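You operate a simulated robot arm through the tools that you are given. There is no shell and no other tool.

You are at the controls of a simulated robot arm. One attempt, no reset.

Task
Drape the green string over both white pegs and light it up.
Fine: the pegs of the brown peg board; its teal plug goes in the lead socket under the blue flap, which stays open; teal switch on only after plugging; leave the link plugs and the pad.

Only the result counts: the job must be done as asked and must still hold three seconds after the hand-in. Knocking over, shifting, dropping, spilling or breaking anything else fails it.

Robot
A 7-joint arm with a three-finger gripper, fixed in place. Base frame: the origin is on the floor under the middle of its stand, x ahead of it, y to its left, z up; the work surface is at about z = 620. Readings come in mm, rad, newtons and seconds.
With the tool pointing down near the work surface it reaches from about 100 to 860 mm from the base axis. Its first joint turns from -2.897 to 2.897 rad. Payload 2.94 kg.
Tool frame: the origin (TCP) lies between the finger pads and is the grasp point; the fingertips stand 30 mm ahead of it; z points along the fingers, y is the line along which they close. The gripper opens to 132 mm; its body begins 107 mm behind the TCP.
Orientation is told as [roll, pitch, yaw] about the base's x, y, z axes, in that order, counted from this pose: with the fingers straight down and closing along the base's y, the tool's x points along the base's -x, its y along +y and its z along -z.

Tools
- The arm moves only by the tool send_rows. Its argument "steps" is a list of rows, each a list of 7 numbers: the finger opening in mm, from 0 to 132, then the shift along the tool's x, y, z in units of 40 mm (1.0 is 40 mm), then the turn, a rotation vector about the tool's x, y, z in units of 5 degrees (1.0 is 5 degrees). In form: [[fingers, dx, dy, dz, wx, wy, wz], ...]. A call has 1 to 20 rows; each row shifts and turns the commanded pose from where the row before left it, along the tool's axes as they then stand. A call with a number of a shift or a turn outside -1 to 1 is refused whole. Each row takes 0.2 s and may step no farther than 50 mm and 0.15 rad from the row before; otherwise, or with a gripper value out of range, the whole call is refused. A pose out of reach is approached as far as the arm can. The call stops where the force on the tool passes 70 N (or 10 N more than at its start, if that is more) or the arm is blocked; 0.2 s more then pass. The fingers move at their own pace (about 37.4 mm/s each) and stop on an object; they squeeze with about 32 N. The grip force told is the motor's: it shows also when the fingers shut on nothing. Time passes only in rows, and 0.2 s behind the last, so rows that do not move let the fingers close. It gives the time, the measured TCP pose, the force on the tool (base axes), the opening and the grip force at its end, in the units of the frame above (readings bear some noise), with the torque about the TCP (base axes, N m) and any sound that the robot's microphone picked up.
- Cameras (640 x 400 px; columns grow to the right, rows downward): "scene" is fixed at [220.6, -500.9, 1259.5]; the picture's right is [0.61, -0.80, 0.00], its down [-0.35, -0.27, -0.90] and it looks along [0.71, 0.54, -0.44] (base axes); focal length 266 px, centre (320, 200). "wrist" rides on the gripper at [72, 3, -144] in the tool frame; the picture's right is [-0.04, 1.00, 0.00], its down [-0.88, -0.04, -0.48] and it looks along [-0.47, -0.02, 0.88] (tool axes); focal length 256 px, centre (320, 200). There is no depth. A picture from a camera that has moved, and an enlarged one, comes with that camera's place and axes in the base frame and with its lens.
- get_image(camera): a new picture of that camera. The clock stands still meanwhile.
- lift_body(by): moves the trunk up (or, below 0, down) by that many mm; the arm rides with it, the base frame stays. It gives what a move gives, with no picture.
- inspect(camera, box): a new picture of the part [left, top, right, bottom] of that camera's present view, enlarged. The clock stands still meanwhile.
- job_done(): hands the job in; it is judged then, once.

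Places have to be worked out from the pictures, the camera data and where the tool is seen. Open the gripper and draw the arm clear of the work before you hand the job in, unless the task says otherwise.

The tools are called after "Call:" as name(argument=value, ...) on one line, values as JSON. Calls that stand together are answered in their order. send_rows: Moves the arm, as the interface text tells. Its arguments: {"type":"object","properties":{"steps":{"type":"array"}},"required":["steps"]} The other tools are called the same way: lift_body (by) moves the trunk up or down; get_image (camera) takes a picture; inspect (camera, box) takes an enlarged picture of a part of a camera's view; job_done () hands the job in.

At the start:

```text
time_s: 0.0
position: [678.7, -6.3, 1109.1]
orientation: [0.001, 0.0, 0.001]
contact_force: [0.1, 0.2, 0.3]
ft_torque: [0.04, 0.01, -0.04]
grip_width: 132.1
gripper_force: 0.0
trunk travel left (down, up): [-250.0, 290.0]
```

scene: 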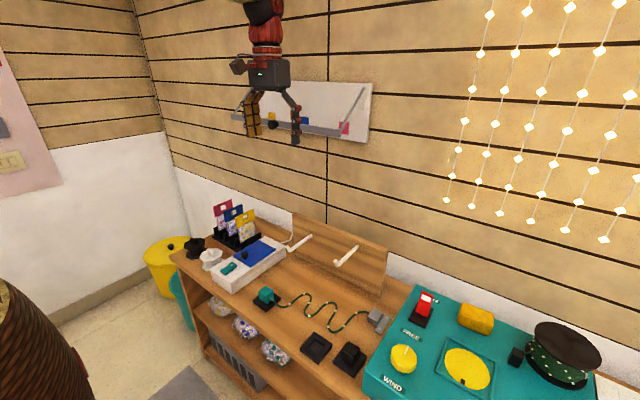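
wrist: 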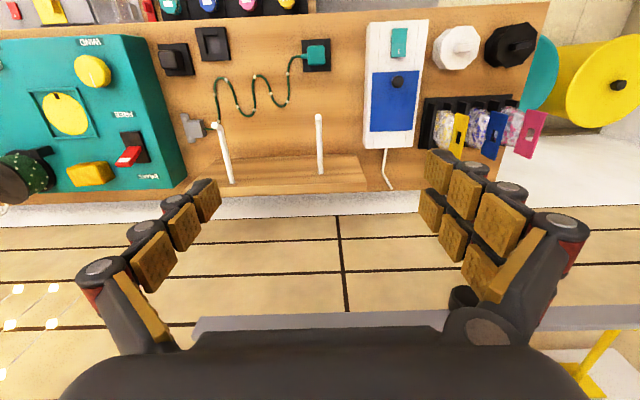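

I start by looking closer at the workbench: the string, the pegs, the power unit with blue flap and the teal switch.

Call:
inspect(camera="scene", box=[170, 190, 410, 340])

Call:
inspect(camera="wrist", box=[140, 0, 460, 200])

Call:
inspect(camera="scene", box=[180, 190, 300, 265])

Call:
inspect(camera="scene", box=[240, 270, 400, 370])

```text
2.67 times, centred on (290, 265) of scene
camera zoom: at [220.6, -500.9, 1259.5], right [0.61, -0.8, 0.0], down [-0.35, -0.27, -0.9], along [0.71, 0.54, -0.44], focal length 711 px, centre (400, 27)
```

zoom: 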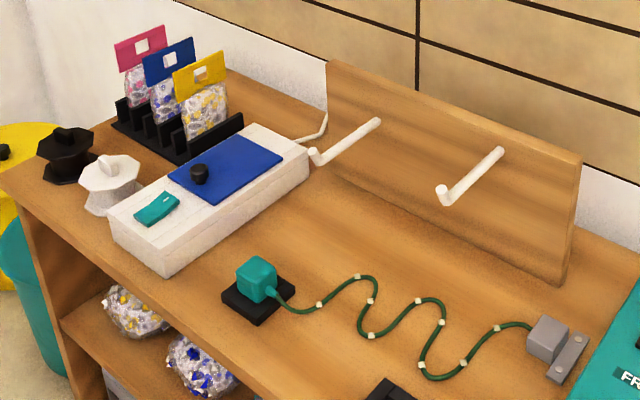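

```text
2.00 times, centred on (300, 100) of wrist
camera zoom: at [607.2, -4.0, 1253.6], right [0.04, 1.0, 0.0], down [0.88, -0.04, 0.48], along [0.47, -0.02, -0.88], focal length 512 px, centre (360, 400)
```

zoom: 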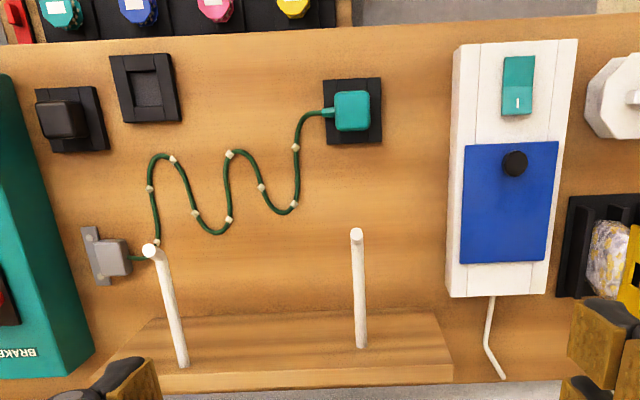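

```text
5.33 times, centred on (240, 228) of scene
camera zoom: at [220.6, -500.9, 1259.5], right [0.61, -0.8, 0.0], down [-0.35, -0.27, -0.9], along [0.71, 0.54, -0.44], focal length 1421 px, centre (747, 53)
```

zoom: 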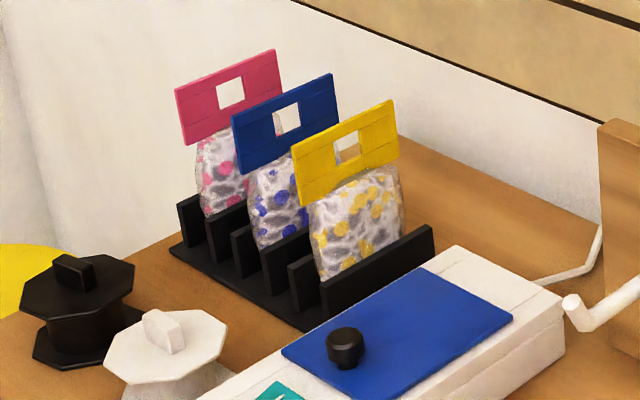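

```text
4.00 times, centred on (320, 320) of scene
camera zoom: at [220.6, -500.9, 1259.5], right [0.61, -0.8, 0.0], down [-0.35, -0.27, -0.9], along [0.71, 0.54, -0.44], focal length 1066 px, centre (320, -280)
```

zoom: 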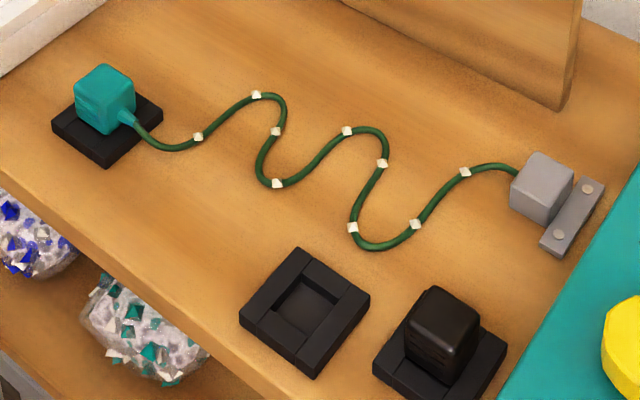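

The flap's knob is on the side nearest the robot (about x=640, y=150), so its hinge should be on the far side. I move the wrist camera closer, to a view over the white power unit.

Call:
send_rows(steps=[[132, 0.41, 0.475, 0.65, 0, 0, 0], [132, 0.41, 0.475, 0.65, 0, 0, 0], [132, 0.41, 0.475, 0.65, 0, 0, 0], [132, 0.41, 0.475, 0.65, 0, 0, 0], [132, 0.41, 0.475, 0.65, 0, 0, 0], [132, 0.41, 0.475, 0.65, 0, 0, 0], [132, 0.41, 0.475, 0.65, 0, 0, 0], [132, 0.41, 0.475, 0.65, 0, 0, 0], [132, 0, 0, 0, 0, 0, 0]])

Call:
get_image(camera="wrist")

Call:
get_image(camera="scene")

```text
time_s: 2.0
position: [546.3, 145.7, 902.0]
orientation: [0.0, 0.0, 0.0]
contact_force: [-1.2, -0.1, -1.2]
ft_torque: [-0.04, -0.02, 0.0]
grip_width: 131.9
gripper_force: 0.0
trunk travel left (down, up): [-250.0, 290.0]
```

```text
taken
camera wrist: at [475.8, 148.1, 1046.2], right [0.04, 1.0, 0.0], down [0.88, -0.04, 0.48], along [0.48, -0.02, -0.88], focal length 256 px, centre (320, 200)
```

wrist: 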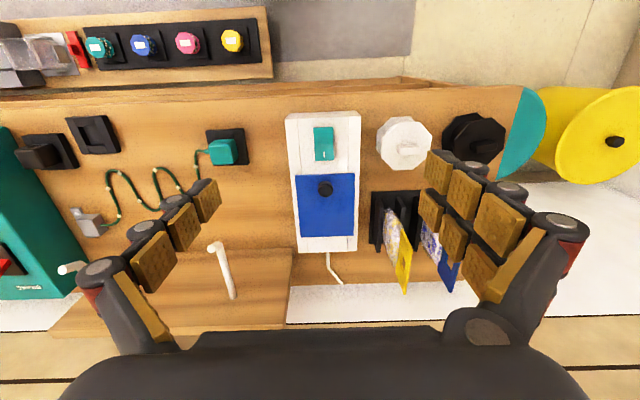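

```text
taken
```

scene: 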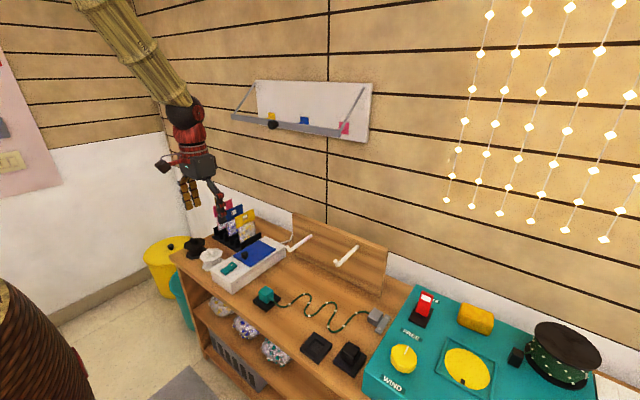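

I zoom into the power unit to locate flap, knob and switch.

Call:
inspect(camera="wrist", box=[260, 90, 420, 290])

Call:
inspect(camera="wrist", box=[0, 90, 300, 310])

Call:
inspect(camera="scene", box=[210, 215, 300, 290])

```text
2.00 times, centred on (340, 190) of wrist
camera zoom: at [475.8, 148.1, 1046.2], right [0.04, 1.0, 0.0], down [0.88, -0.04, 0.48], along [0.48, -0.02, -0.88], focal length 512 px, centre (280, 220)
```

zoom: 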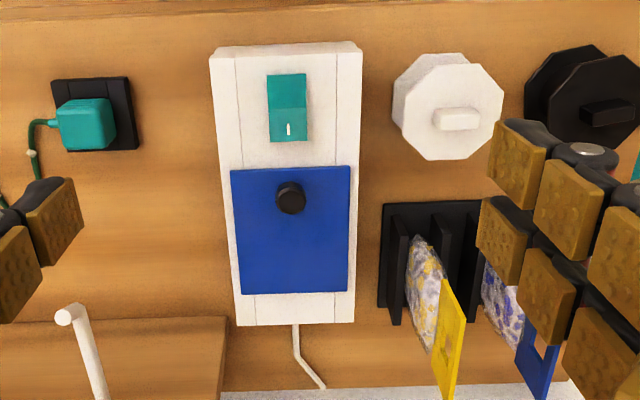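

```text
1.82 times, centred on (150, 200) of wrist
camera zoom: at [475.8, 148.1, 1046.2], right [0.04, 1.0, 0.0], down [0.88, -0.04, 0.48], along [0.48, -0.02, -0.88], focal length 465 px, centre (629, 200)
```

zoom: 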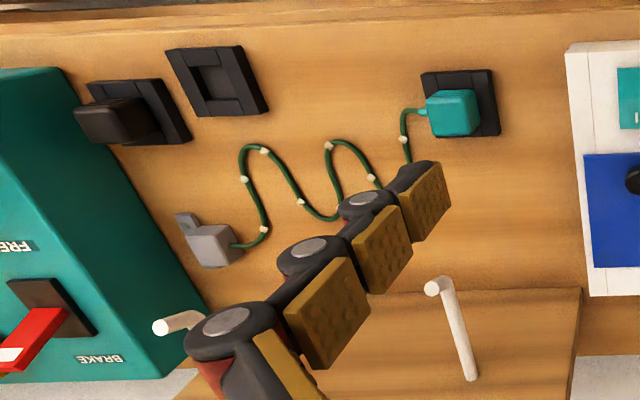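

```text
5.33 times, centred on (255, 252) of scene
camera zoom: at [220.6, -500.9, 1259.5], right [0.61, -0.8, 0.0], down [-0.35, -0.27, -0.9], along [0.71, 0.54, -0.44], focal length 1421 px, centre (667, -80)
```

zoom: 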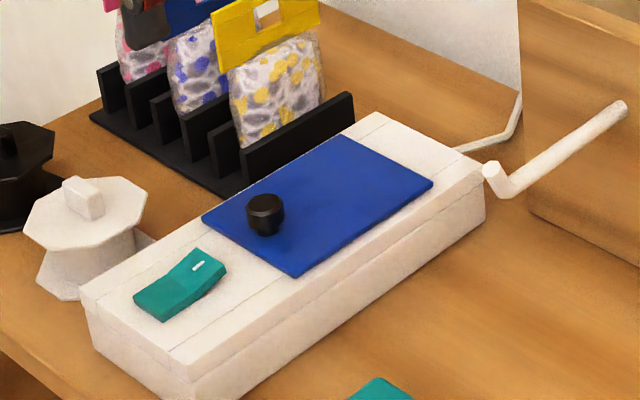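

The flap spans roughly x 630–751, y 102–197 at z≈673, with the knob at about (648,149). I need the finger geometry before choosing how to lift it, so I zoom on the fingers and the flap edge.

Call:
inspect(camera="wrist", box=[400, 130, 600, 360])

Call:
inspect(camera="wrist", box=[70, 160, 240, 360])

Call:
inspect(camera="scene", box=[150, 140, 240, 225])

Call:
inspect(camera="scene", box=[235, 235, 290, 270])

```text
1.74 times, centred on (500, 245) of wrist
camera zoom: at [475.8, 148.1, 1046.2], right [0.04, 1.0, 0.0], down [0.88, -0.04, 0.48], along [0.48, -0.02, -0.88], focal length 445 px, centre (7, 122)
```

zoom: 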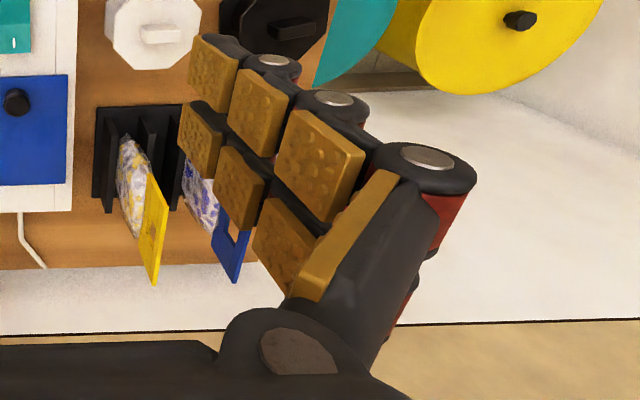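

```text
2.00 times, centred on (155, 260) of wrist
camera zoom: at [475.8, 148.1, 1046.2], right [0.04, 1.0, 0.0], down [0.88, -0.04, 0.48], along [0.48, -0.02, -0.88], focal length 512 px, centre (650, 80)
```

zoom: 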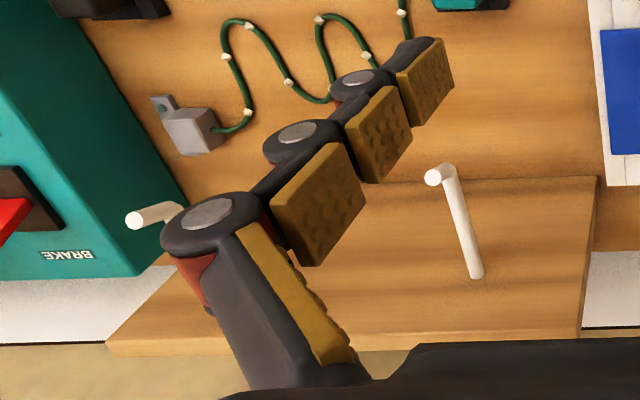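

```text
4.71 times, centred on (195, 182) of scene
camera zoom: at [220.6, -500.9, 1259.5], right [0.61, -0.8, 0.0], down [-0.35, -0.27, -0.9], along [0.71, 0.54, -0.44], focal length 1254 px, centre (908, 282)
```

zoom: 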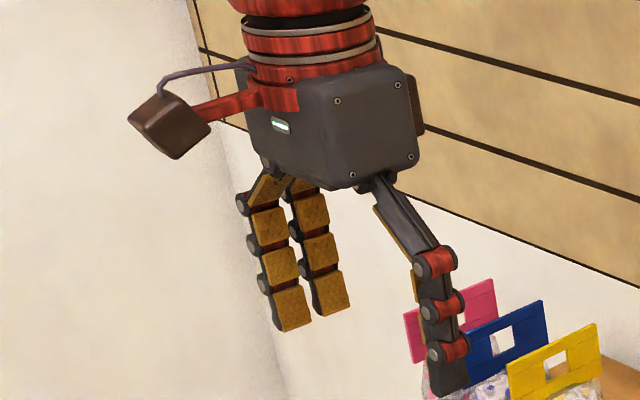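

```text
11.43 times, centred on (262, 252) of scene
camera zoom: at [220.6, -500.9, 1259.5], right [0.61, -0.8, 0.0], down [-0.35, -0.27, -0.9], along [0.71, 0.54, -0.44], focal length 3046 px, centre (977, -400)
```

zoom: 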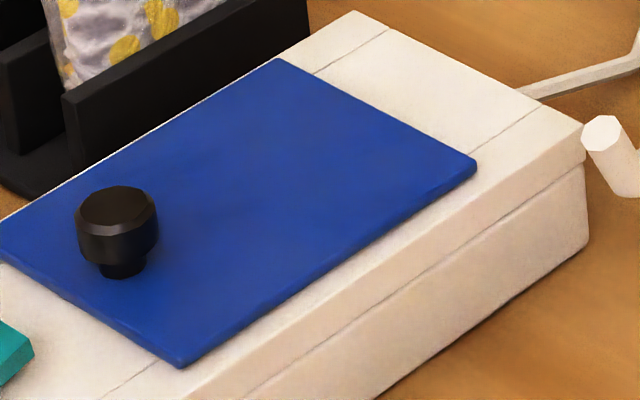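

The knob is a mushroom cap about 24 mm across on a thin stem, with its top near z≈690. I move right above it at a safe height and look again to refine its position.

Call:
send_rows(steps=[[132, -0.635, 0.023, 0.64, 0, 0, 0], [132, -0.635, 0.023, 0.64, 0, 0, 0], [132, -0.635, 0.023, 0.64, 0, 0, 0], [132, -0.635, 0.023, 0.64, 0, 0, 0], [132, 0, 0, 0, 0, 0, 0]])

Call:
get_image(camera="wrist")

Call:
inspect(camera="scene", box=[170, 140, 330, 290])

```text
time_s: 3.2
position: [648.9, 148.2, 799.0]
orientation: [-0.001, 0.001, 0.001]
contact_force: [0.1, -0.7, 0.2]
ft_torque: [-0.03, 0.01, 0.03]
grip_width: 132.1
gripper_force: 0.0
trunk travel left (down, up): [-250.0, 290.0]
```

```text
taken
camera wrist: at [577.2, 150.6, 943.1], right [0.04, 1.0, 0.0], down [0.88, -0.04, 0.48], along [0.47, -0.02, -0.88], focal length 256 px, centre (320, 200)
```

wrist: 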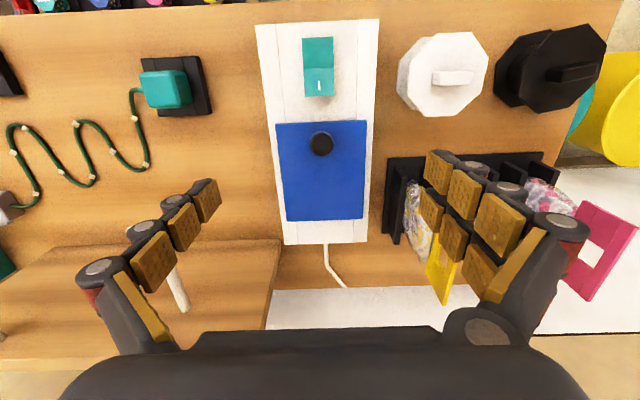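

```text
2.67 times, centred on (250, 215) of scene
camera zoom: at [220.6, -500.9, 1259.5], right [0.61, -0.8, 0.0], down [-0.35, -0.27, -0.9], along [0.71, 0.54, -0.44], focal length 711 px, centre (507, 160)
```

zoom: 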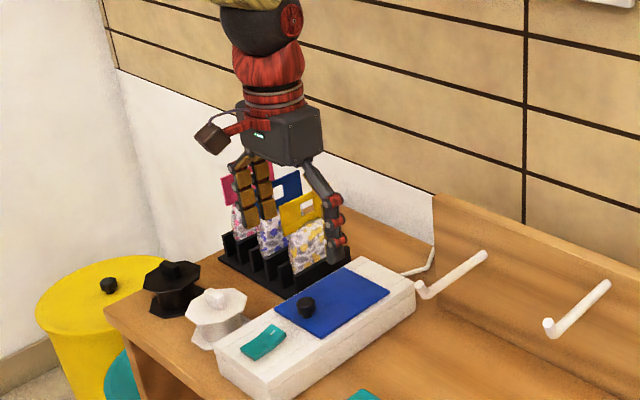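

The knob sits directly under the TCP (≈649.5, 148.5). I narrow the fingers and descend so the fingertips reach about z=678, around the cap, then close gently.

Call:
send_rows(steps=[[70, 0, 0, 0.5, 0, 0, 0], [70, 0, 0, 0.5, 0, 0, 0], [60, 0, 0, 0.5, 0, 0, 0], [60, 0, 0, 0.4, 0, 0, 0], [60, 0, 0, 0.2, 0, 0, 0], [60, 0, 0, 0.1, 0, 0, 0], [60, 0, 0, 0, 0, 0, 0]])

Call:
inspect(camera="scene", box=[210, 200, 300, 275])

Call:
get_image(camera="wrist")

```text
time_s: 4.8
position: [648.2, 149.6, 711.5]
orientation: [0.0, 0.001, 0.0]
contact_force: [-0.1, -0.9, -0.4]
ft_torque: [-0.01, -0.01, -0.01]
grip_width: 59.8
gripper_force: 0.1
trunk travel left (down, up): [-250.0, 290.0]
```

```text
5.33 times, centred on (255, 238) of scene
camera zoom: at [220.6, -500.9, 1259.5], right [0.61, -0.8, 0.0], down [-0.35, -0.27, -0.9], along [0.71, 0.54, -0.44], focal length 1421 px, centre (667, 0)
```

zoom: 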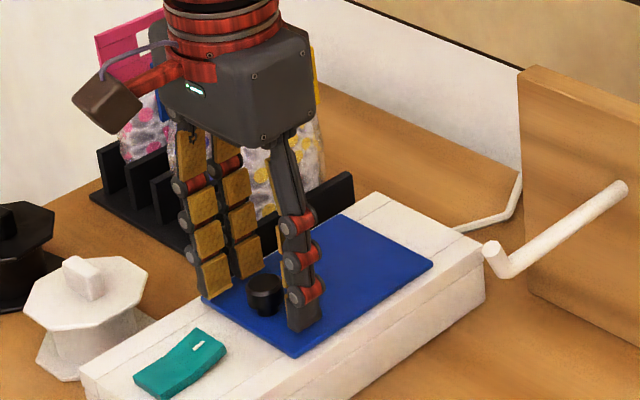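

```text
taken
camera wrist: at [577.6, 151.8, 855.1], right [0.04, 1.0, 0.0], down [0.88, -0.04, 0.48], along [0.47, -0.02, -0.88], focal length 256 px, centre (320, 200)
```

wrist: 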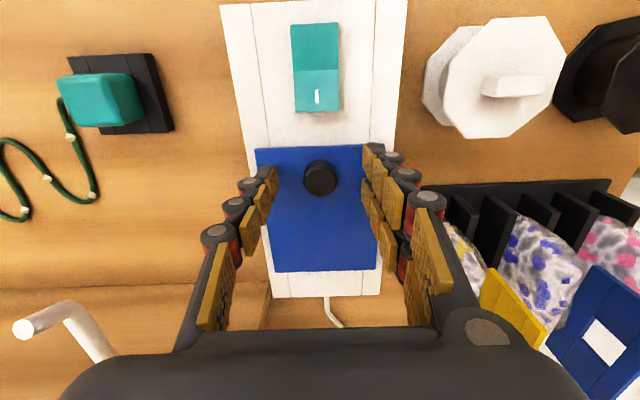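

Fingertips are around z≈681, straddling the knob. I go 3 mm lower and close onto the cap.

Call:
send_rows(steps=[[60, 0, 0, 0.075, 0, 0, 0], [40, 0, 0, 0, 0, 0, 0], [30, 0, 0, 0, 0, 0, 0], [15, 0, 0, 0, 0, 0, 0], [15, 0, 0, 0, 0, 0, 0], [15, 0, 0, 0, 0, 0, 0]])

Call:
inspect(camera="scene", box=[210, 200, 300, 275])

Call:
get_image(camera="wrist")

```text
time_s: 6.2
position: [649.1, 149.3, 708.8]
orientation: [0.002, 0.0, -0.001]
contact_force: [-0.5, -0.8, -0.6]
ft_torque: [-0.03, 0.03, -0.04]
grip_width: 21.4
gripper_force: 33.5
trunk travel left (down, up): [-250.0, 290.0]
```

```text
5.33 times, centred on (255, 238) of scene
camera zoom: at [220.6, -500.9, 1259.5], right [0.61, -0.8, 0.0], down [-0.35, -0.27, -0.9], along [0.71, 0.54, -0.44], focal length 1421 px, centre (667, 0)
```

zoom: 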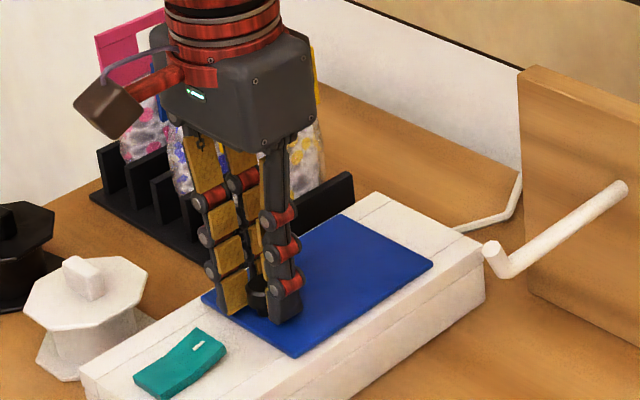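

```text
taken
camera wrist: at [577.4, 151.4, 852.2], right [0.04, 1.0, 0.0], down [0.88, -0.04, 0.48], along [0.47, -0.02, -0.88], focal length 256 px, centre (320, 200)
```

wrist: 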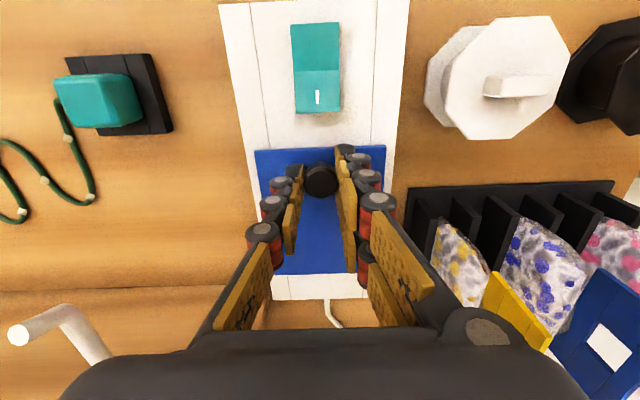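

The cap is gripped (21 mm, 33 N). I now swing the flap up about its hinge (≈x 751, z 671), turning the tool rigidly with it in 5° steps, and check after 20°.

Call:
send_rows(steps=[[15, -0.0925, 0, -0.2175, 0, 1, 0], [15, -0.0925, 0, -0.2175, 0, 1, 0], [15, -0.0925, 0, -0.2175, 0, 1, 0], [15, -0.0925, 0, -0.2175, 0, 1, 0]])

Call:
inspect(camera="scene", box=[200, 150, 330, 275])

Call:
get_image(camera="wrist")

```text
time_s: 7.2
position: [666.7, 149.9, 740.7]
orientation: [-0.001, 0.352, 0.002]
contact_force: [-6.4, -4.8, 7.8]
ft_torque: [-0.02, -0.19, -0.02]
grip_width: 21.0
gripper_force: 44.9
trunk travel left (down, up): [-250.0, 290.0]
```

```text
3.20 times, centred on (265, 212) of scene
camera zoom: at [220.6, -500.9, 1259.5], right [0.61, -0.8, 0.0], down [-0.35, -0.27, -0.9], along [0.71, 0.54, -0.44], focal length 853 px, centre (496, 160)
```

zoom: 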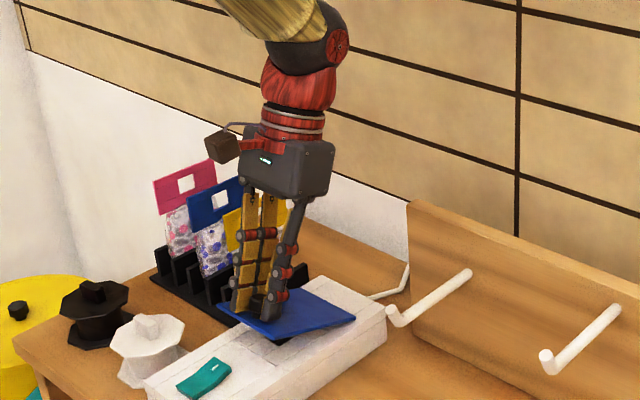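

```text
taken
camera wrist: at [649.2, 151.4, 900.9], right [0.04, 1.0, -0.01], down [0.99, -0.04, 0.14], along [0.14, -0.02, -0.99], focal length 256 px, centre (320, 200)
```

wrist: 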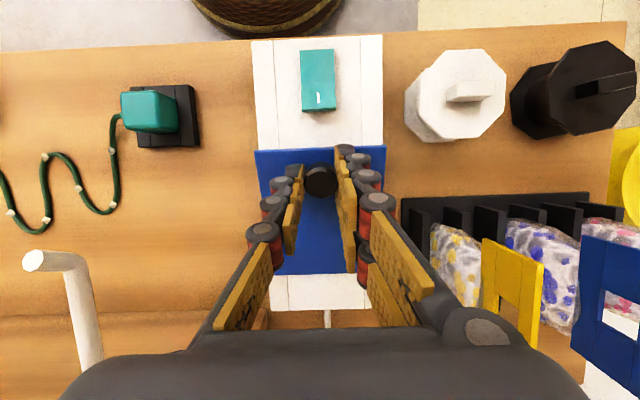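

The flap follows nicely at 20° with small forces. I continue the same swing another 20°.

Call:
send_rows(steps=[[15, -0.0925, 0, -0.2175, 0, 1, 0], [15, -0.0925, 0, -0.2175, 0, 1, 0], [15, -0.0925, 0, -0.2175, 0, 1, 0], [15, -0.0925, 0, -0.2175, 0, 1, 0]])

Call:
inspect(camera="scene", box=[200, 120, 330, 275])

Call:
get_image(camera="wrist")

```text
time_s: 8.2
position: [682.5, 150.2, 769.3]
orientation: [0.003, 0.695, 0.003]
contact_force: [3.8, 15.3, -2.3]
ft_torque: [0.32, -0.01, -0.13]
grip_width: 23.5
gripper_force: 6.7
out of reach, approached as far as the arm can: row 4
trunk travel left (down, up): [-250.0, 290.0]
```

```text
2.58 times, centred on (265, 198) of scene
camera zoom: at [220.6, -500.9, 1259.5], right [0.61, -0.8, 0.0], down [-0.35, -0.27, -0.9], along [0.71, 0.54, -0.44], focal length 688 px, centre (462, 206)
```

zoom: 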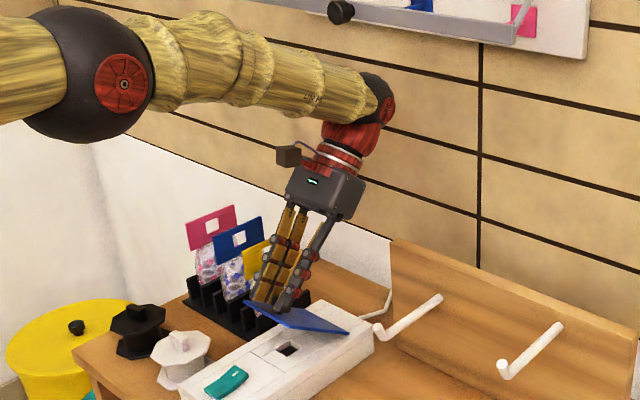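

```text
taken
camera wrist: at [719.7, 151.9, 926.6], right [0.03, 1.0, -0.03], down [0.98, -0.04, -0.2], along [-0.2, -0.02, -0.98], focal length 256 px, centre (320, 200)
```

wrist: 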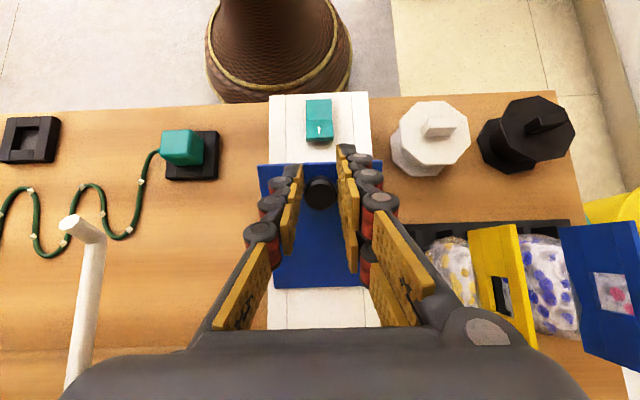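

At ~40° lean the arm reaches its limit, the grip is slightly loose and a socket well is visible under the flap. I turn the tool back 10° while holding the cap, to bring it back within reach.

Call:
send_rows(steps=[[15, 0, 0, 0, 0, -1, 0], [15, 0, 0, 0, 0, -1, 0], [15, 0, 0, 0, 0, 0, 0]])

Call:
inspect(camera="scene", box=[200, 170, 330, 275])

Call:
get_image(camera="wrist")

```text
time_s: 9.0
position: [678.1, 148.2, 769.7]
orientation: [-0.001, 0.522, 0.002]
contact_force: [-5.5, 19.6, 6.2]
ft_torque: [0.61, 0.14, -0.03]
grip_width: 28.3
gripper_force: 9.7
trunk travel left (down, up): [-250.0, 290.0]
```

```text
3.81 times, centred on (265, 222) of scene
camera zoom: at [220.6, -500.9, 1259.5], right [0.61, -0.8, 0.0], down [-0.35, -0.27, -0.9], along [0.71, 0.54, -0.44], focal length 1015 px, centre (530, 114)
```

zoom: 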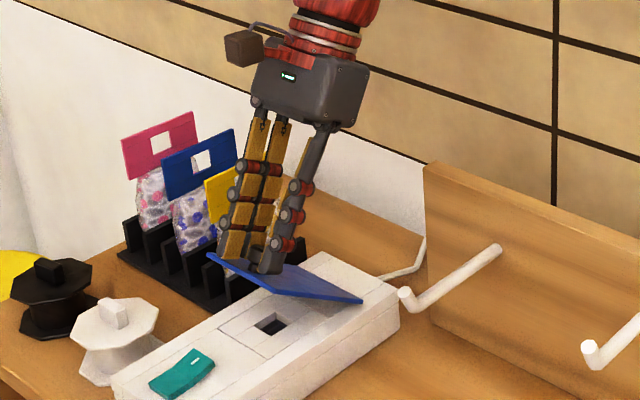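

```text
taken
camera wrist: at [690.3, 149.6, 930.3], right [0.04, 1.0, -0.02], down [1.0, -0.04, -0.03], along [-0.03, -0.02, -1.0], focal length 256 px, centre (320, 200)
```

wrist: 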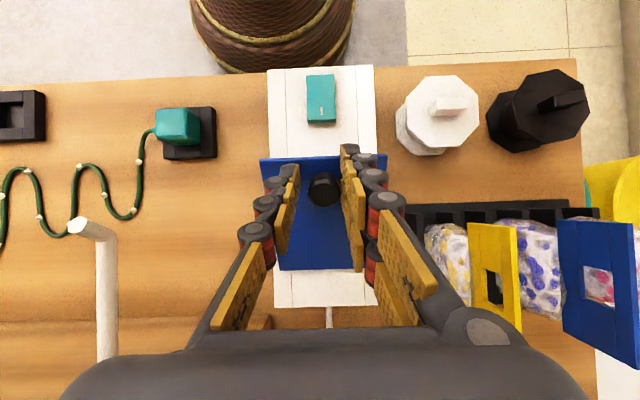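

The arm fell ~15 mm short, so the cap is now off-centre in the pads. I slide the tool forward (perpendicular to the fingers) by ~12 mm to re-centre on the cap while keeping the squeeze.

Call:
send_rows(steps=[[15, -0.12, 0, 0.03, 0, 0, 0], [15, -0.1, 0, 0.03, 0, 0, 0], [15, -0.1, 0, 0.03, 0, 0, 0], [15, 0, 0, 0, 0, 0, 0]])

Call:
inspect(camera="scene", box=[210, 190, 310, 260])

Call:
inspect(camera="wrist", box=[220, 60, 420, 285])

```text
time_s: 10.0
position: [687.7, 147.9, 759.8]
orientation: [-0.002, 0.526, -0.001]
contact_force: [-16.8, 20.7, 11.8]
ft_torque: [0.54, 0.57, -0.07]
grip_width: 28.4
gripper_force: 9.9
trunk travel left (down, up): [-250.0, 290.0]
```

```text
5.71 times, centred on (260, 225) of scene
camera zoom: at [220.6, -500.9, 1259.5], right [0.61, -0.8, 0.0], down [-0.35, -0.27, -0.9], along [0.71, 0.54, -0.44], focal length 1523 px, centre (663, 57)
```

zoom: 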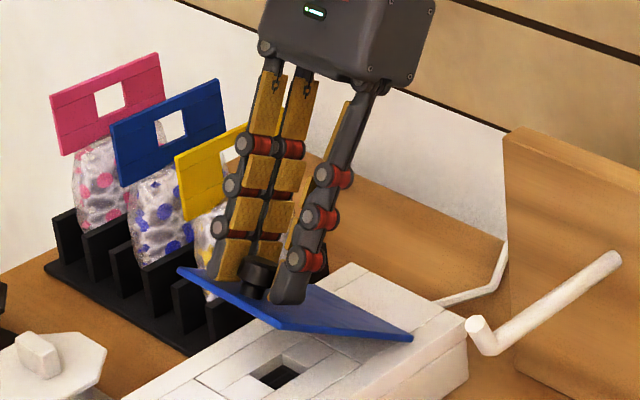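

```text
1.78 times, centred on (320, 172) of wrist
camera zoom: at [698.8, 149.4, 920.6], right [0.04, 1.0, -0.02], down [1.0, -0.04, -0.03], along [-0.03, -0.02, -1.0], focal length 455 px, centre (320, 249)
```

zoom: 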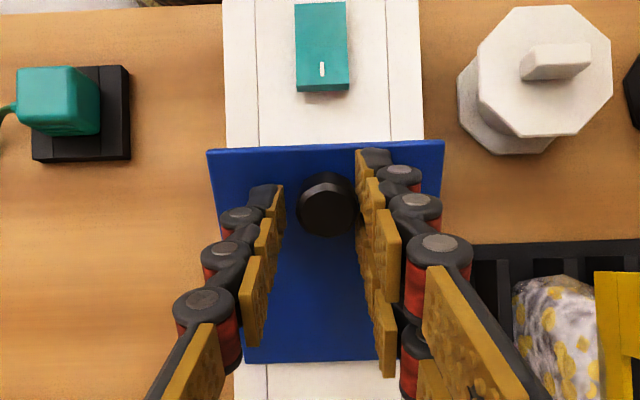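

The single left finger isn't touching the cap, only the pair is (20 N sideways force). I shift the gripper +y a few mm so both sides bear on the cap.

Call:
send_rows(steps=[[15, 0, 0.04, 0, 0, 0, 0], [15, 0, 0.04, 0, 0, 0, 0], [15, 0, 0, 0, 0, 0, 0]])

Call:
inspect(camera="wrist", box=[220, 60, 420, 285])

Call:
inspect(camera="scene", box=[210, 190, 310, 260])

```text
time_s: 10.8
position: [691.6, 149.7, 758.7]
orientation: [-0.002, 0.521, 0.001]
contact_force: [3.4, 13.9, -2.5]
ft_torque: [0.16, -0.21, -0.3]
grip_width: 24.4
gripper_force: 7.1
trunk travel left (down, up): [-250.0, 290.0]
```

```text
1.78 times, centred on (320, 172) of wrist
camera zoom: at [701.1, 151.6, 919.5], right [0.04, 1.0, -0.02], down [1.0, -0.04, -0.03], along [-0.03, -0.02, -1.0], focal length 455 px, centre (320, 249)
```

zoom: 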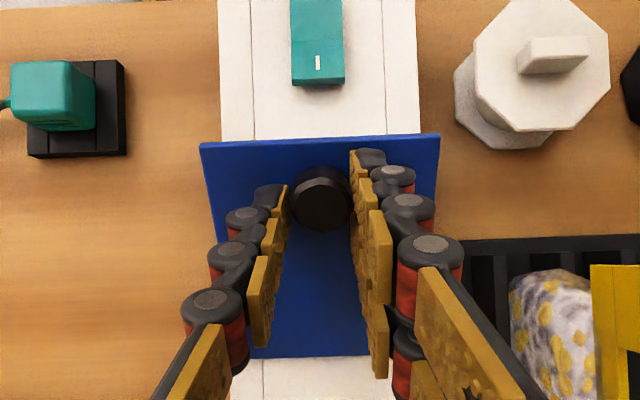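

```text
5.71 times, centred on (260, 225) of scene
camera zoom: at [220.6, -500.9, 1259.5], right [0.61, -0.8, 0.0], down [-0.35, -0.27, -0.9], along [0.71, 0.54, -0.44], focal length 1523 px, centre (663, 57)
```

zoom: 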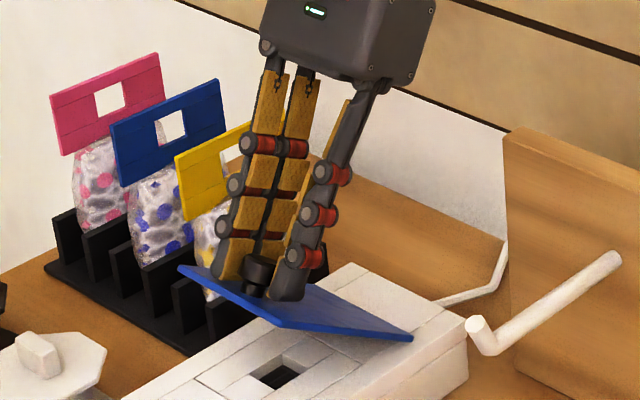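

Still a one-sided contact (13.9 N). I shift another 3 mm in +y and see whether the grip re-seats.

Call:
send_rows(steps=[[15, 0, 0.04, 0, 0, 0, 0], [15, 0, 0.04, 0, 0, 0, 0], [15, 0, 0, 0, 0, 0, 0], [15, 0, 0, 0, 0, 0, 0]])

Call:
inspect(camera="wrist", box=[220, 60, 420, 285])

Call:
inspect(camera="scene", box=[210, 190, 310, 260])

```text
time_s: 11.8
position: [691.0, 150.5, 758.4]
orientation: [-0.002, 0.524, -0.001]
contact_force: [8.4, -10.2, -3.1]
ft_torque: [-0.21, -0.62, 0.17]
grip_width: 22.7
gripper_force: 44.8
trunk travel left (down, up): [-250.0, 290.0]
```

```text
1.78 times, centred on (320, 172) of wrist
camera zoom: at [700.9, 152.3, 919.4], right [0.04, 1.0, -0.02], down [1.0, -0.04, -0.03], along [-0.03, -0.02, -1.0], focal length 455 px, centre (320, 249)
```

zoom: 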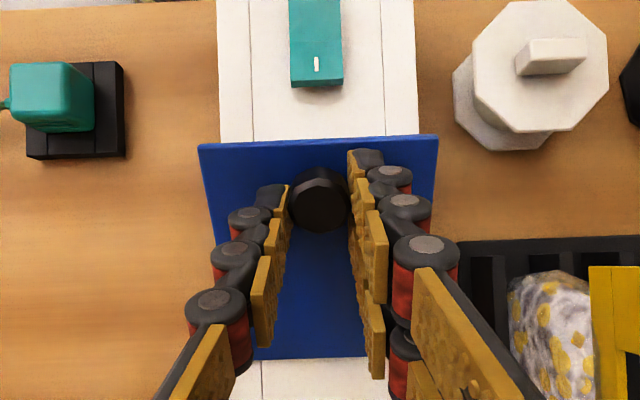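

```text
5.71 times, centred on (260, 225) of scene
camera zoom: at [220.6, -500.9, 1259.5], right [0.61, -0.8, 0.0], down [-0.35, -0.27, -0.9], along [0.71, 0.54, -0.44], focal length 1523 px, centre (663, 57)
```

zoom: 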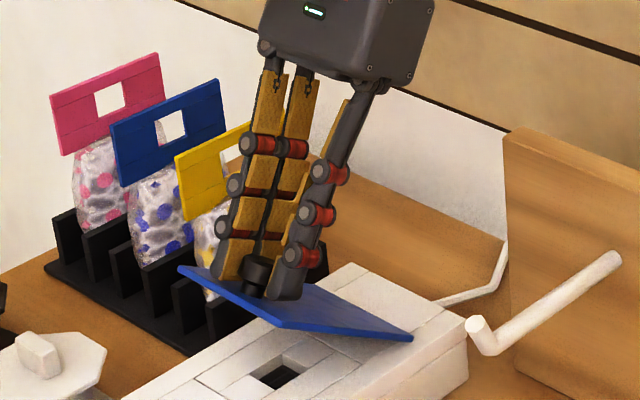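

The cap is firmly gripped again (45 N) at about 30°. I now test whether the hinge holds by itself: I open the fingers slightly without moving.

Call:
send_rows(steps=[[45, 0, 0, 0, 0, 0, 0], [45, 0, 0, 0, 0, 0, 0], [45, 0, 0, 0, 0, 0, 0]])

Call:
inspect(camera="scene", box=[210, 190, 310, 260])

Call:
inspect(camera="wrist", box=[220, 60, 420, 285])

```text
time_s: 12.6
position: [690.2, 152.7, 758.1]
orientation: [0.0, 0.523, 0.0]
contact_force: [-0.7, 0.1, 0.0]
ft_torque: [0.01, 0.03, 0.02]
grip_width: 45.0
gripper_force: 0.1
trunk travel left (down, up): [-250.0, 290.0]
```

```text
5.71 times, centred on (260, 225) of scene
camera zoom: at [220.6, -500.9, 1259.5], right [0.61, -0.8, 0.0], down [-0.35, -0.27, -0.9], along [0.71, 0.54, -0.44], focal length 1523 px, centre (663, 57)
```

zoom: 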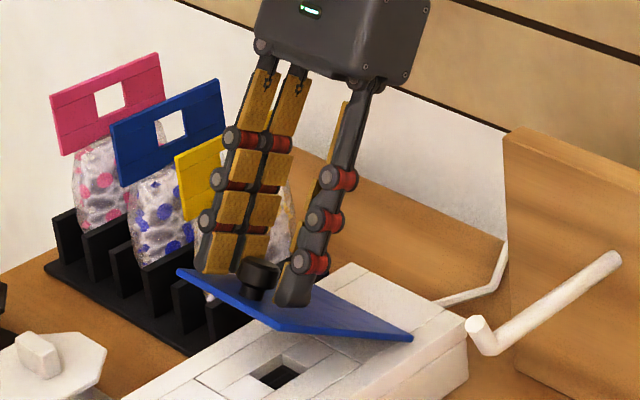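

```text
1.78 times, centred on (320, 172) of wrist
camera zoom: at [699.9, 154.5, 919.8], right [0.04, 1.0, -0.02], down [1.0, -0.04, -0.03], along [-0.03, -0.02, -1.0], focal length 455 px, centre (320, 249)
```

zoom: 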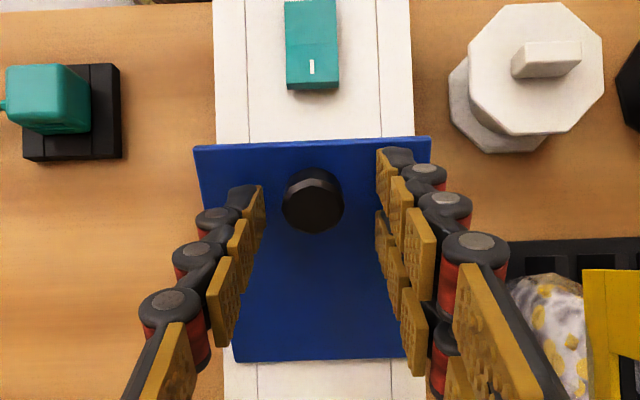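

The hinge holds by friction: the flap stays at ~30° with no contact. I retreat upward, straighten the tool, close the fingers and go to the robot side of the flap's near edge.

Call:
send_rows(steps=[[60, 0, 0, -0.5, 0, 0, 0], [60, 0, 0, -0.8, 0, 0, 0], [60, 0, 0, -0.5, 0, -1, 0], [60, 0, 0, -0.1, 0, -1, 0], [60, 0, 0, -0.1, 0, -1, 0], [60, 0, 0, -0.1, 0, -1, 0], [60, 0, 0, -0.1, 0, -1, 0], [60, 0, 0, -0.1, 0, -1, 0], [30, 0.95, 0, 0, 0, 0, 0], [0, 0.95, -0.04, 0, 0, 0, 0], [0, 0.95, -0.04, 0, 0, 0, 0], [0, 0, 0, 0, 0, 0, 0], [0, 0, 0, 0, 0, 0, 0]])

Call:
get_image(camera="wrist")

Call:
inspect(camera="scene", box=[190, 150, 330, 290])

```text
time_s: 15.4
position: [616.1, 150.0, 840.6]
orientation: [0.001, -0.001, -0.001]
contact_force: [0.2, 0.2, -0.8]
ft_torque: [0.0, 0.01, -0.02]
grip_width: 0.2
gripper_force: 18.6
trunk travel left (down, up): [-250.0, 290.0]
```

```text
taken
camera wrist: at [545.4, 150.9, 984.7], right [0.04, 1.0, 0.0], down [0.88, -0.04, 0.48], along [0.47, -0.02, -0.88], focal length 256 px, centre (320, 200)
```

wrist: 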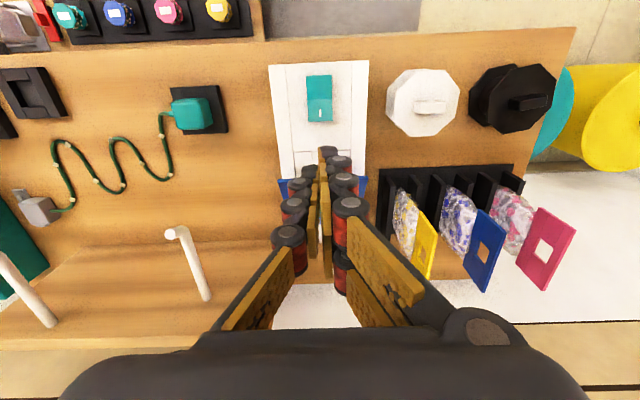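

```text
2.86 times, centred on (260, 220) of scene
camera zoom: at [220.6, -500.9, 1259.5], right [0.61, -0.8, 0.0], down [-0.35, -0.27, -0.9], along [0.71, 0.54, -0.44], focal length 761 px, centre (491, 143)
```

zoom: 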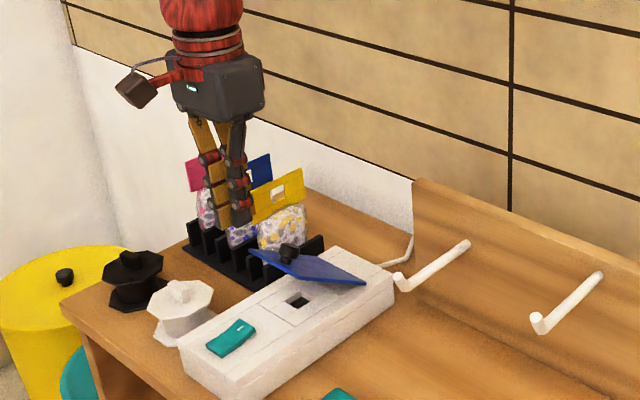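

The flap is still at ~33°, its near edge at about (649, z≈737). I lower the closed fingers in front of that edge to tip height ≈703, above the switch but below the flap edge.

Call:
send_rows(steps=[[0, 0.15, 0, 0.6, 0, 0, 0], [0, 0, 0, 0.8, 0, 0, 0], [0, 0, 0, 0.8, 0, 0, 0], [0, 0, 0, 0.45, 0, 0, 0], [0, 0, 0, 0, 0, 0, 0]])

Call:
inspect(camera="scene", box=[210, 190, 310, 260])

Call:
get_image(camera="wrist")

```text
time_s: 16.6
position: [611.4, 149.7, 734.2]
orientation: [0.0, 0.001, -0.001]
contact_force: [0.1, 0.5, -0.9]
ft_torque: [0.02, 0.0, 0.01]
grip_width: 0.0
gripper_force: 28.4
trunk travel left (down, up): [-250.0, 290.0]
```

```text
5.71 times, centred on (260, 225) of scene
camera zoom: at [220.6, -500.9, 1259.5], right [0.61, -0.8, 0.0], down [-0.35, -0.27, -0.9], along [0.71, 0.54, -0.44], focal length 1523 px, centre (663, 57)
```

zoom: 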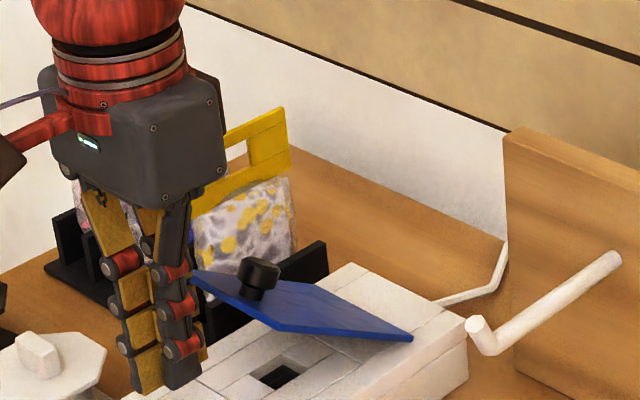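

```text
taken
camera wrist: at [539.2, 150.8, 878.8], right [0.04, 1.0, 0.0], down [0.88, -0.04, 0.48], along [0.48, -0.02, -0.88], focal length 256 px, centre (320, 200)
```

wrist: 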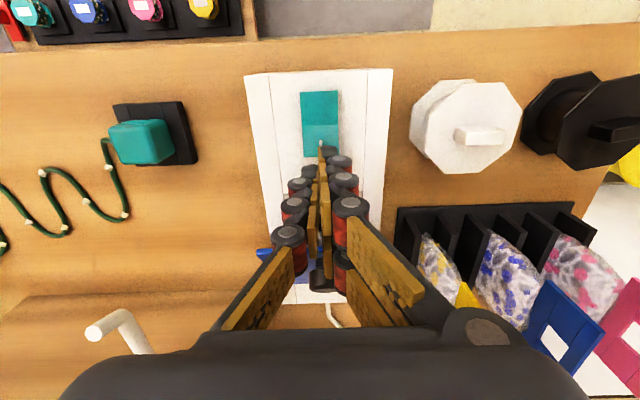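

Fingers stand just in front of the near edge. I push forward and slightly up along the edge's arc, watching the contact force.

Call:
send_rows(steps=[[0, -0.25, 0, 0, 0, 0, 0], [0, -0.25, 0, -0.1, 0, 0, 0], [0, -0.25, 0, -0.15, 0, 0, 0], [0, -0.25, 0, -0.15, 0, 0, 0], [0, -0.25, 0, -0.1, 0, 0, 0]])

Call:
inspect(camera="scene", box=[210, 190, 310, 260])

```text
time_s: 17.8
position: [648.7, 149.5, 757.1]
orientation: [0.0, 0.009, 0.002]
contact_force: [-35.3, -1.8, 38.7]
ft_torque: [0.36, -1.07, -0.18]
grip_width: 0.0
gripper_force: 28.8
trunk travel left (down, up): [-250.0, 290.0]
stopped in row 5: the force on the tool passed its limit at 76 N (the readings are from after the stop); the commanded pose is now the measured one
```

```text
5.71 times, centred on (260, 225) of scene
camera zoom: at [220.6, -500.9, 1259.5], right [0.61, -0.8, 0.0], down [-0.35, -0.27, -0.9], along [0.71, 0.54, -0.44], focal length 1523 px, centre (663, 57)
```

zoom: 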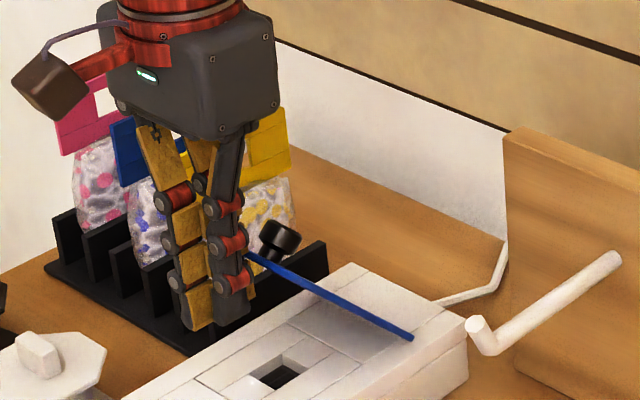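

The edge is catching on a finger knuckle (upward force), so I relieve by moving up first, then follow the arc with a steeper path.

Call:
send_rows(steps=[[0, 0, 0, -0.12, 0, 0, 0], [0, 0, 0, -0.12, 0, 0, 0], [0, 0, 0, 0, 0, 0, 0]])

Call:
inspect(camera="scene", box=[210, 190, 310, 260])

```text
time_s: 18.6
position: [655.6, 149.1, 763.3]
orientation: [-0.002, 0.005, 0.002]
contact_force: [0.3, -0.3, 0.9]
ft_torque: [0.01, -0.06, 0.01]
grip_width: 0.0
gripper_force: 28.6
trunk travel left (down, up): [-250.0, 290.0]
```

```text
5.71 times, centred on (260, 225) of scene
camera zoom: at [220.6, -500.9, 1259.5], right [0.61, -0.8, 0.0], down [-0.35, -0.27, -0.9], along [0.71, 0.54, -0.44], focal length 1523 px, centre (663, 57)
```

zoom: 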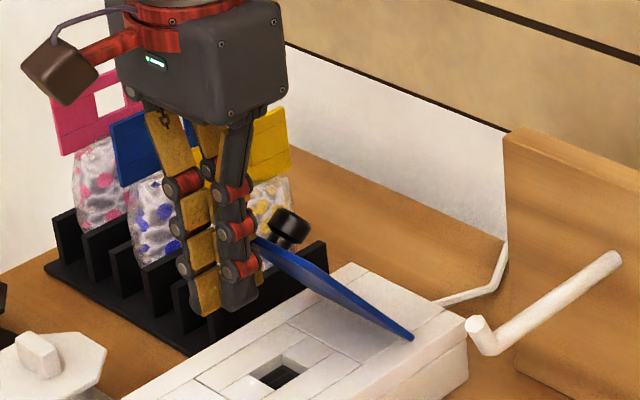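

The force is gone and the flap is now at about 52°. I continue along the arc in small steps.

Call:
send_rows(steps=[[0, -0.2, 0, -0.18, 0, 0, 0], [0, -0.2, 0, -0.16, 0, 0, 0], [0, -0.2, 0, -0.12, 0, 0, 0], [0, -0.2, 0, -0.1, 0, 0, 0], [0, -0.2, 0, -0.08, 0, 0, 0]])

Call:
inspect(camera="scene", box=[210, 180, 310, 260])

```text
time_s: 19.8
position: [695.0, 149.9, 788.1]
orientation: [-0.002, 0.006, 0.002]
contact_force: [-1.2, 0.1, -0.9]
ft_torque: [0.02, 0.0, 0.01]
grip_width: 0.0
gripper_force: 28.7
trunk travel left (down, up): [-250.0, 290.0]
```

```text
5.00 times, centred on (260, 220) of scene
camera zoom: at [220.6, -500.9, 1259.5], right [0.61, -0.8, 0.0], down [-0.35, -0.27, -0.9], along [0.71, 0.54, -0.44], focal length 1332 px, centre (620, 100)
```

zoom: 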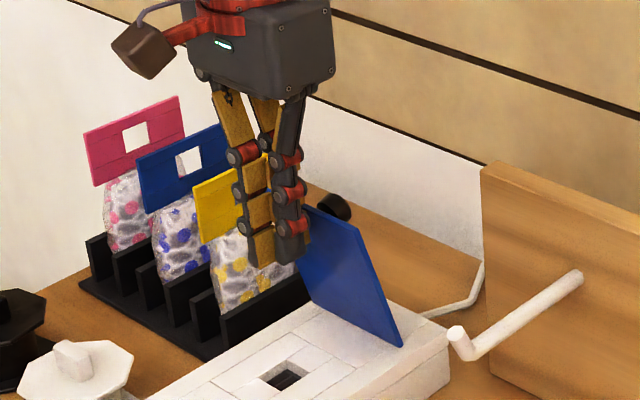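

The flap is at ~73°. I continue forward, mostly horizontally, to take it past vertical.

Call:
send_rows(steps=[[0, -0.2, 0, -0.04, 0, 0, 0], [0, -0.2, 0, -0.03, 0, 0, 0], [0, -0.2, 0, 0, 0, 0, 0], [0, -0.2, 0, 0, 0, 0, 0], [0, -0.2, 0, 0, 0, 0, 0]])

Call:
inspect(camera="scene", box=[210, 180, 310, 260])

```text
time_s: 21.0
position: [735.0, 149.7, 791.6]
orientation: [-0.002, 0.008, 0.002]
contact_force: [0.1, -0.4, -0.1]
ft_torque: [0.01, -0.03, -0.01]
grip_width: 0.0
gripper_force: 28.6
trunk travel left (down, up): [-250.0, 290.0]
```

```text
5.00 times, centred on (260, 220) of scene
camera zoom: at [220.6, -500.9, 1259.5], right [0.61, -0.8, 0.0], down [-0.35, -0.27, -0.9], along [0.71, 0.54, -0.44], focal length 1332 px, centre (620, 100)
```

zoom: 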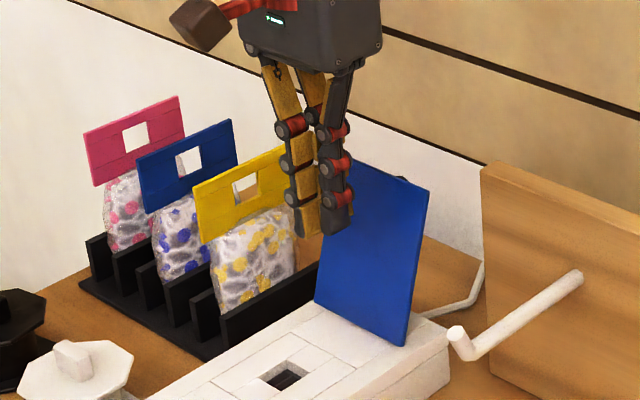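

It's about vertical now. I push ~20 mm further so it leans back a little.

Call:
send_rows(steps=[[0, -0.2, 0, 0, 0, 0, 0], [0, -0.2, 0, 0, 0, 0, 0], [0, -0.12, 0, 0, 0, 0, 0]])

Call:
inspect(camera="scene", box=[210, 180, 310, 260])

```text
time_s: 21.8
position: [755.1, 149.4, 790.8]
orientation: [-0.002, 0.011, 0.002]
contact_force: [-0.6, 0.8, 0.0]
ft_torque: [0.0, 0.0, 0.0]
grip_width: 0.2
gripper_force: 28.7
trunk travel left (down, up): [-250.0, 290.0]
```

```text
5.00 times, centred on (260, 220) of scene
camera zoom: at [220.6, -500.9, 1259.5], right [0.61, -0.8, 0.0], down [-0.35, -0.27, -0.9], along [0.71, 0.54, -0.44], focal length 1332 px, centre (620, 100)
```

zoom: 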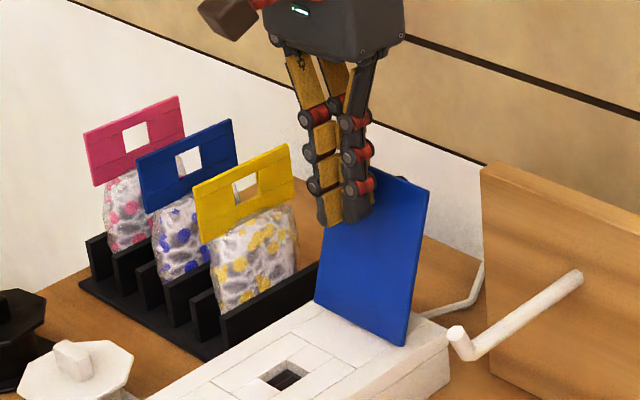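

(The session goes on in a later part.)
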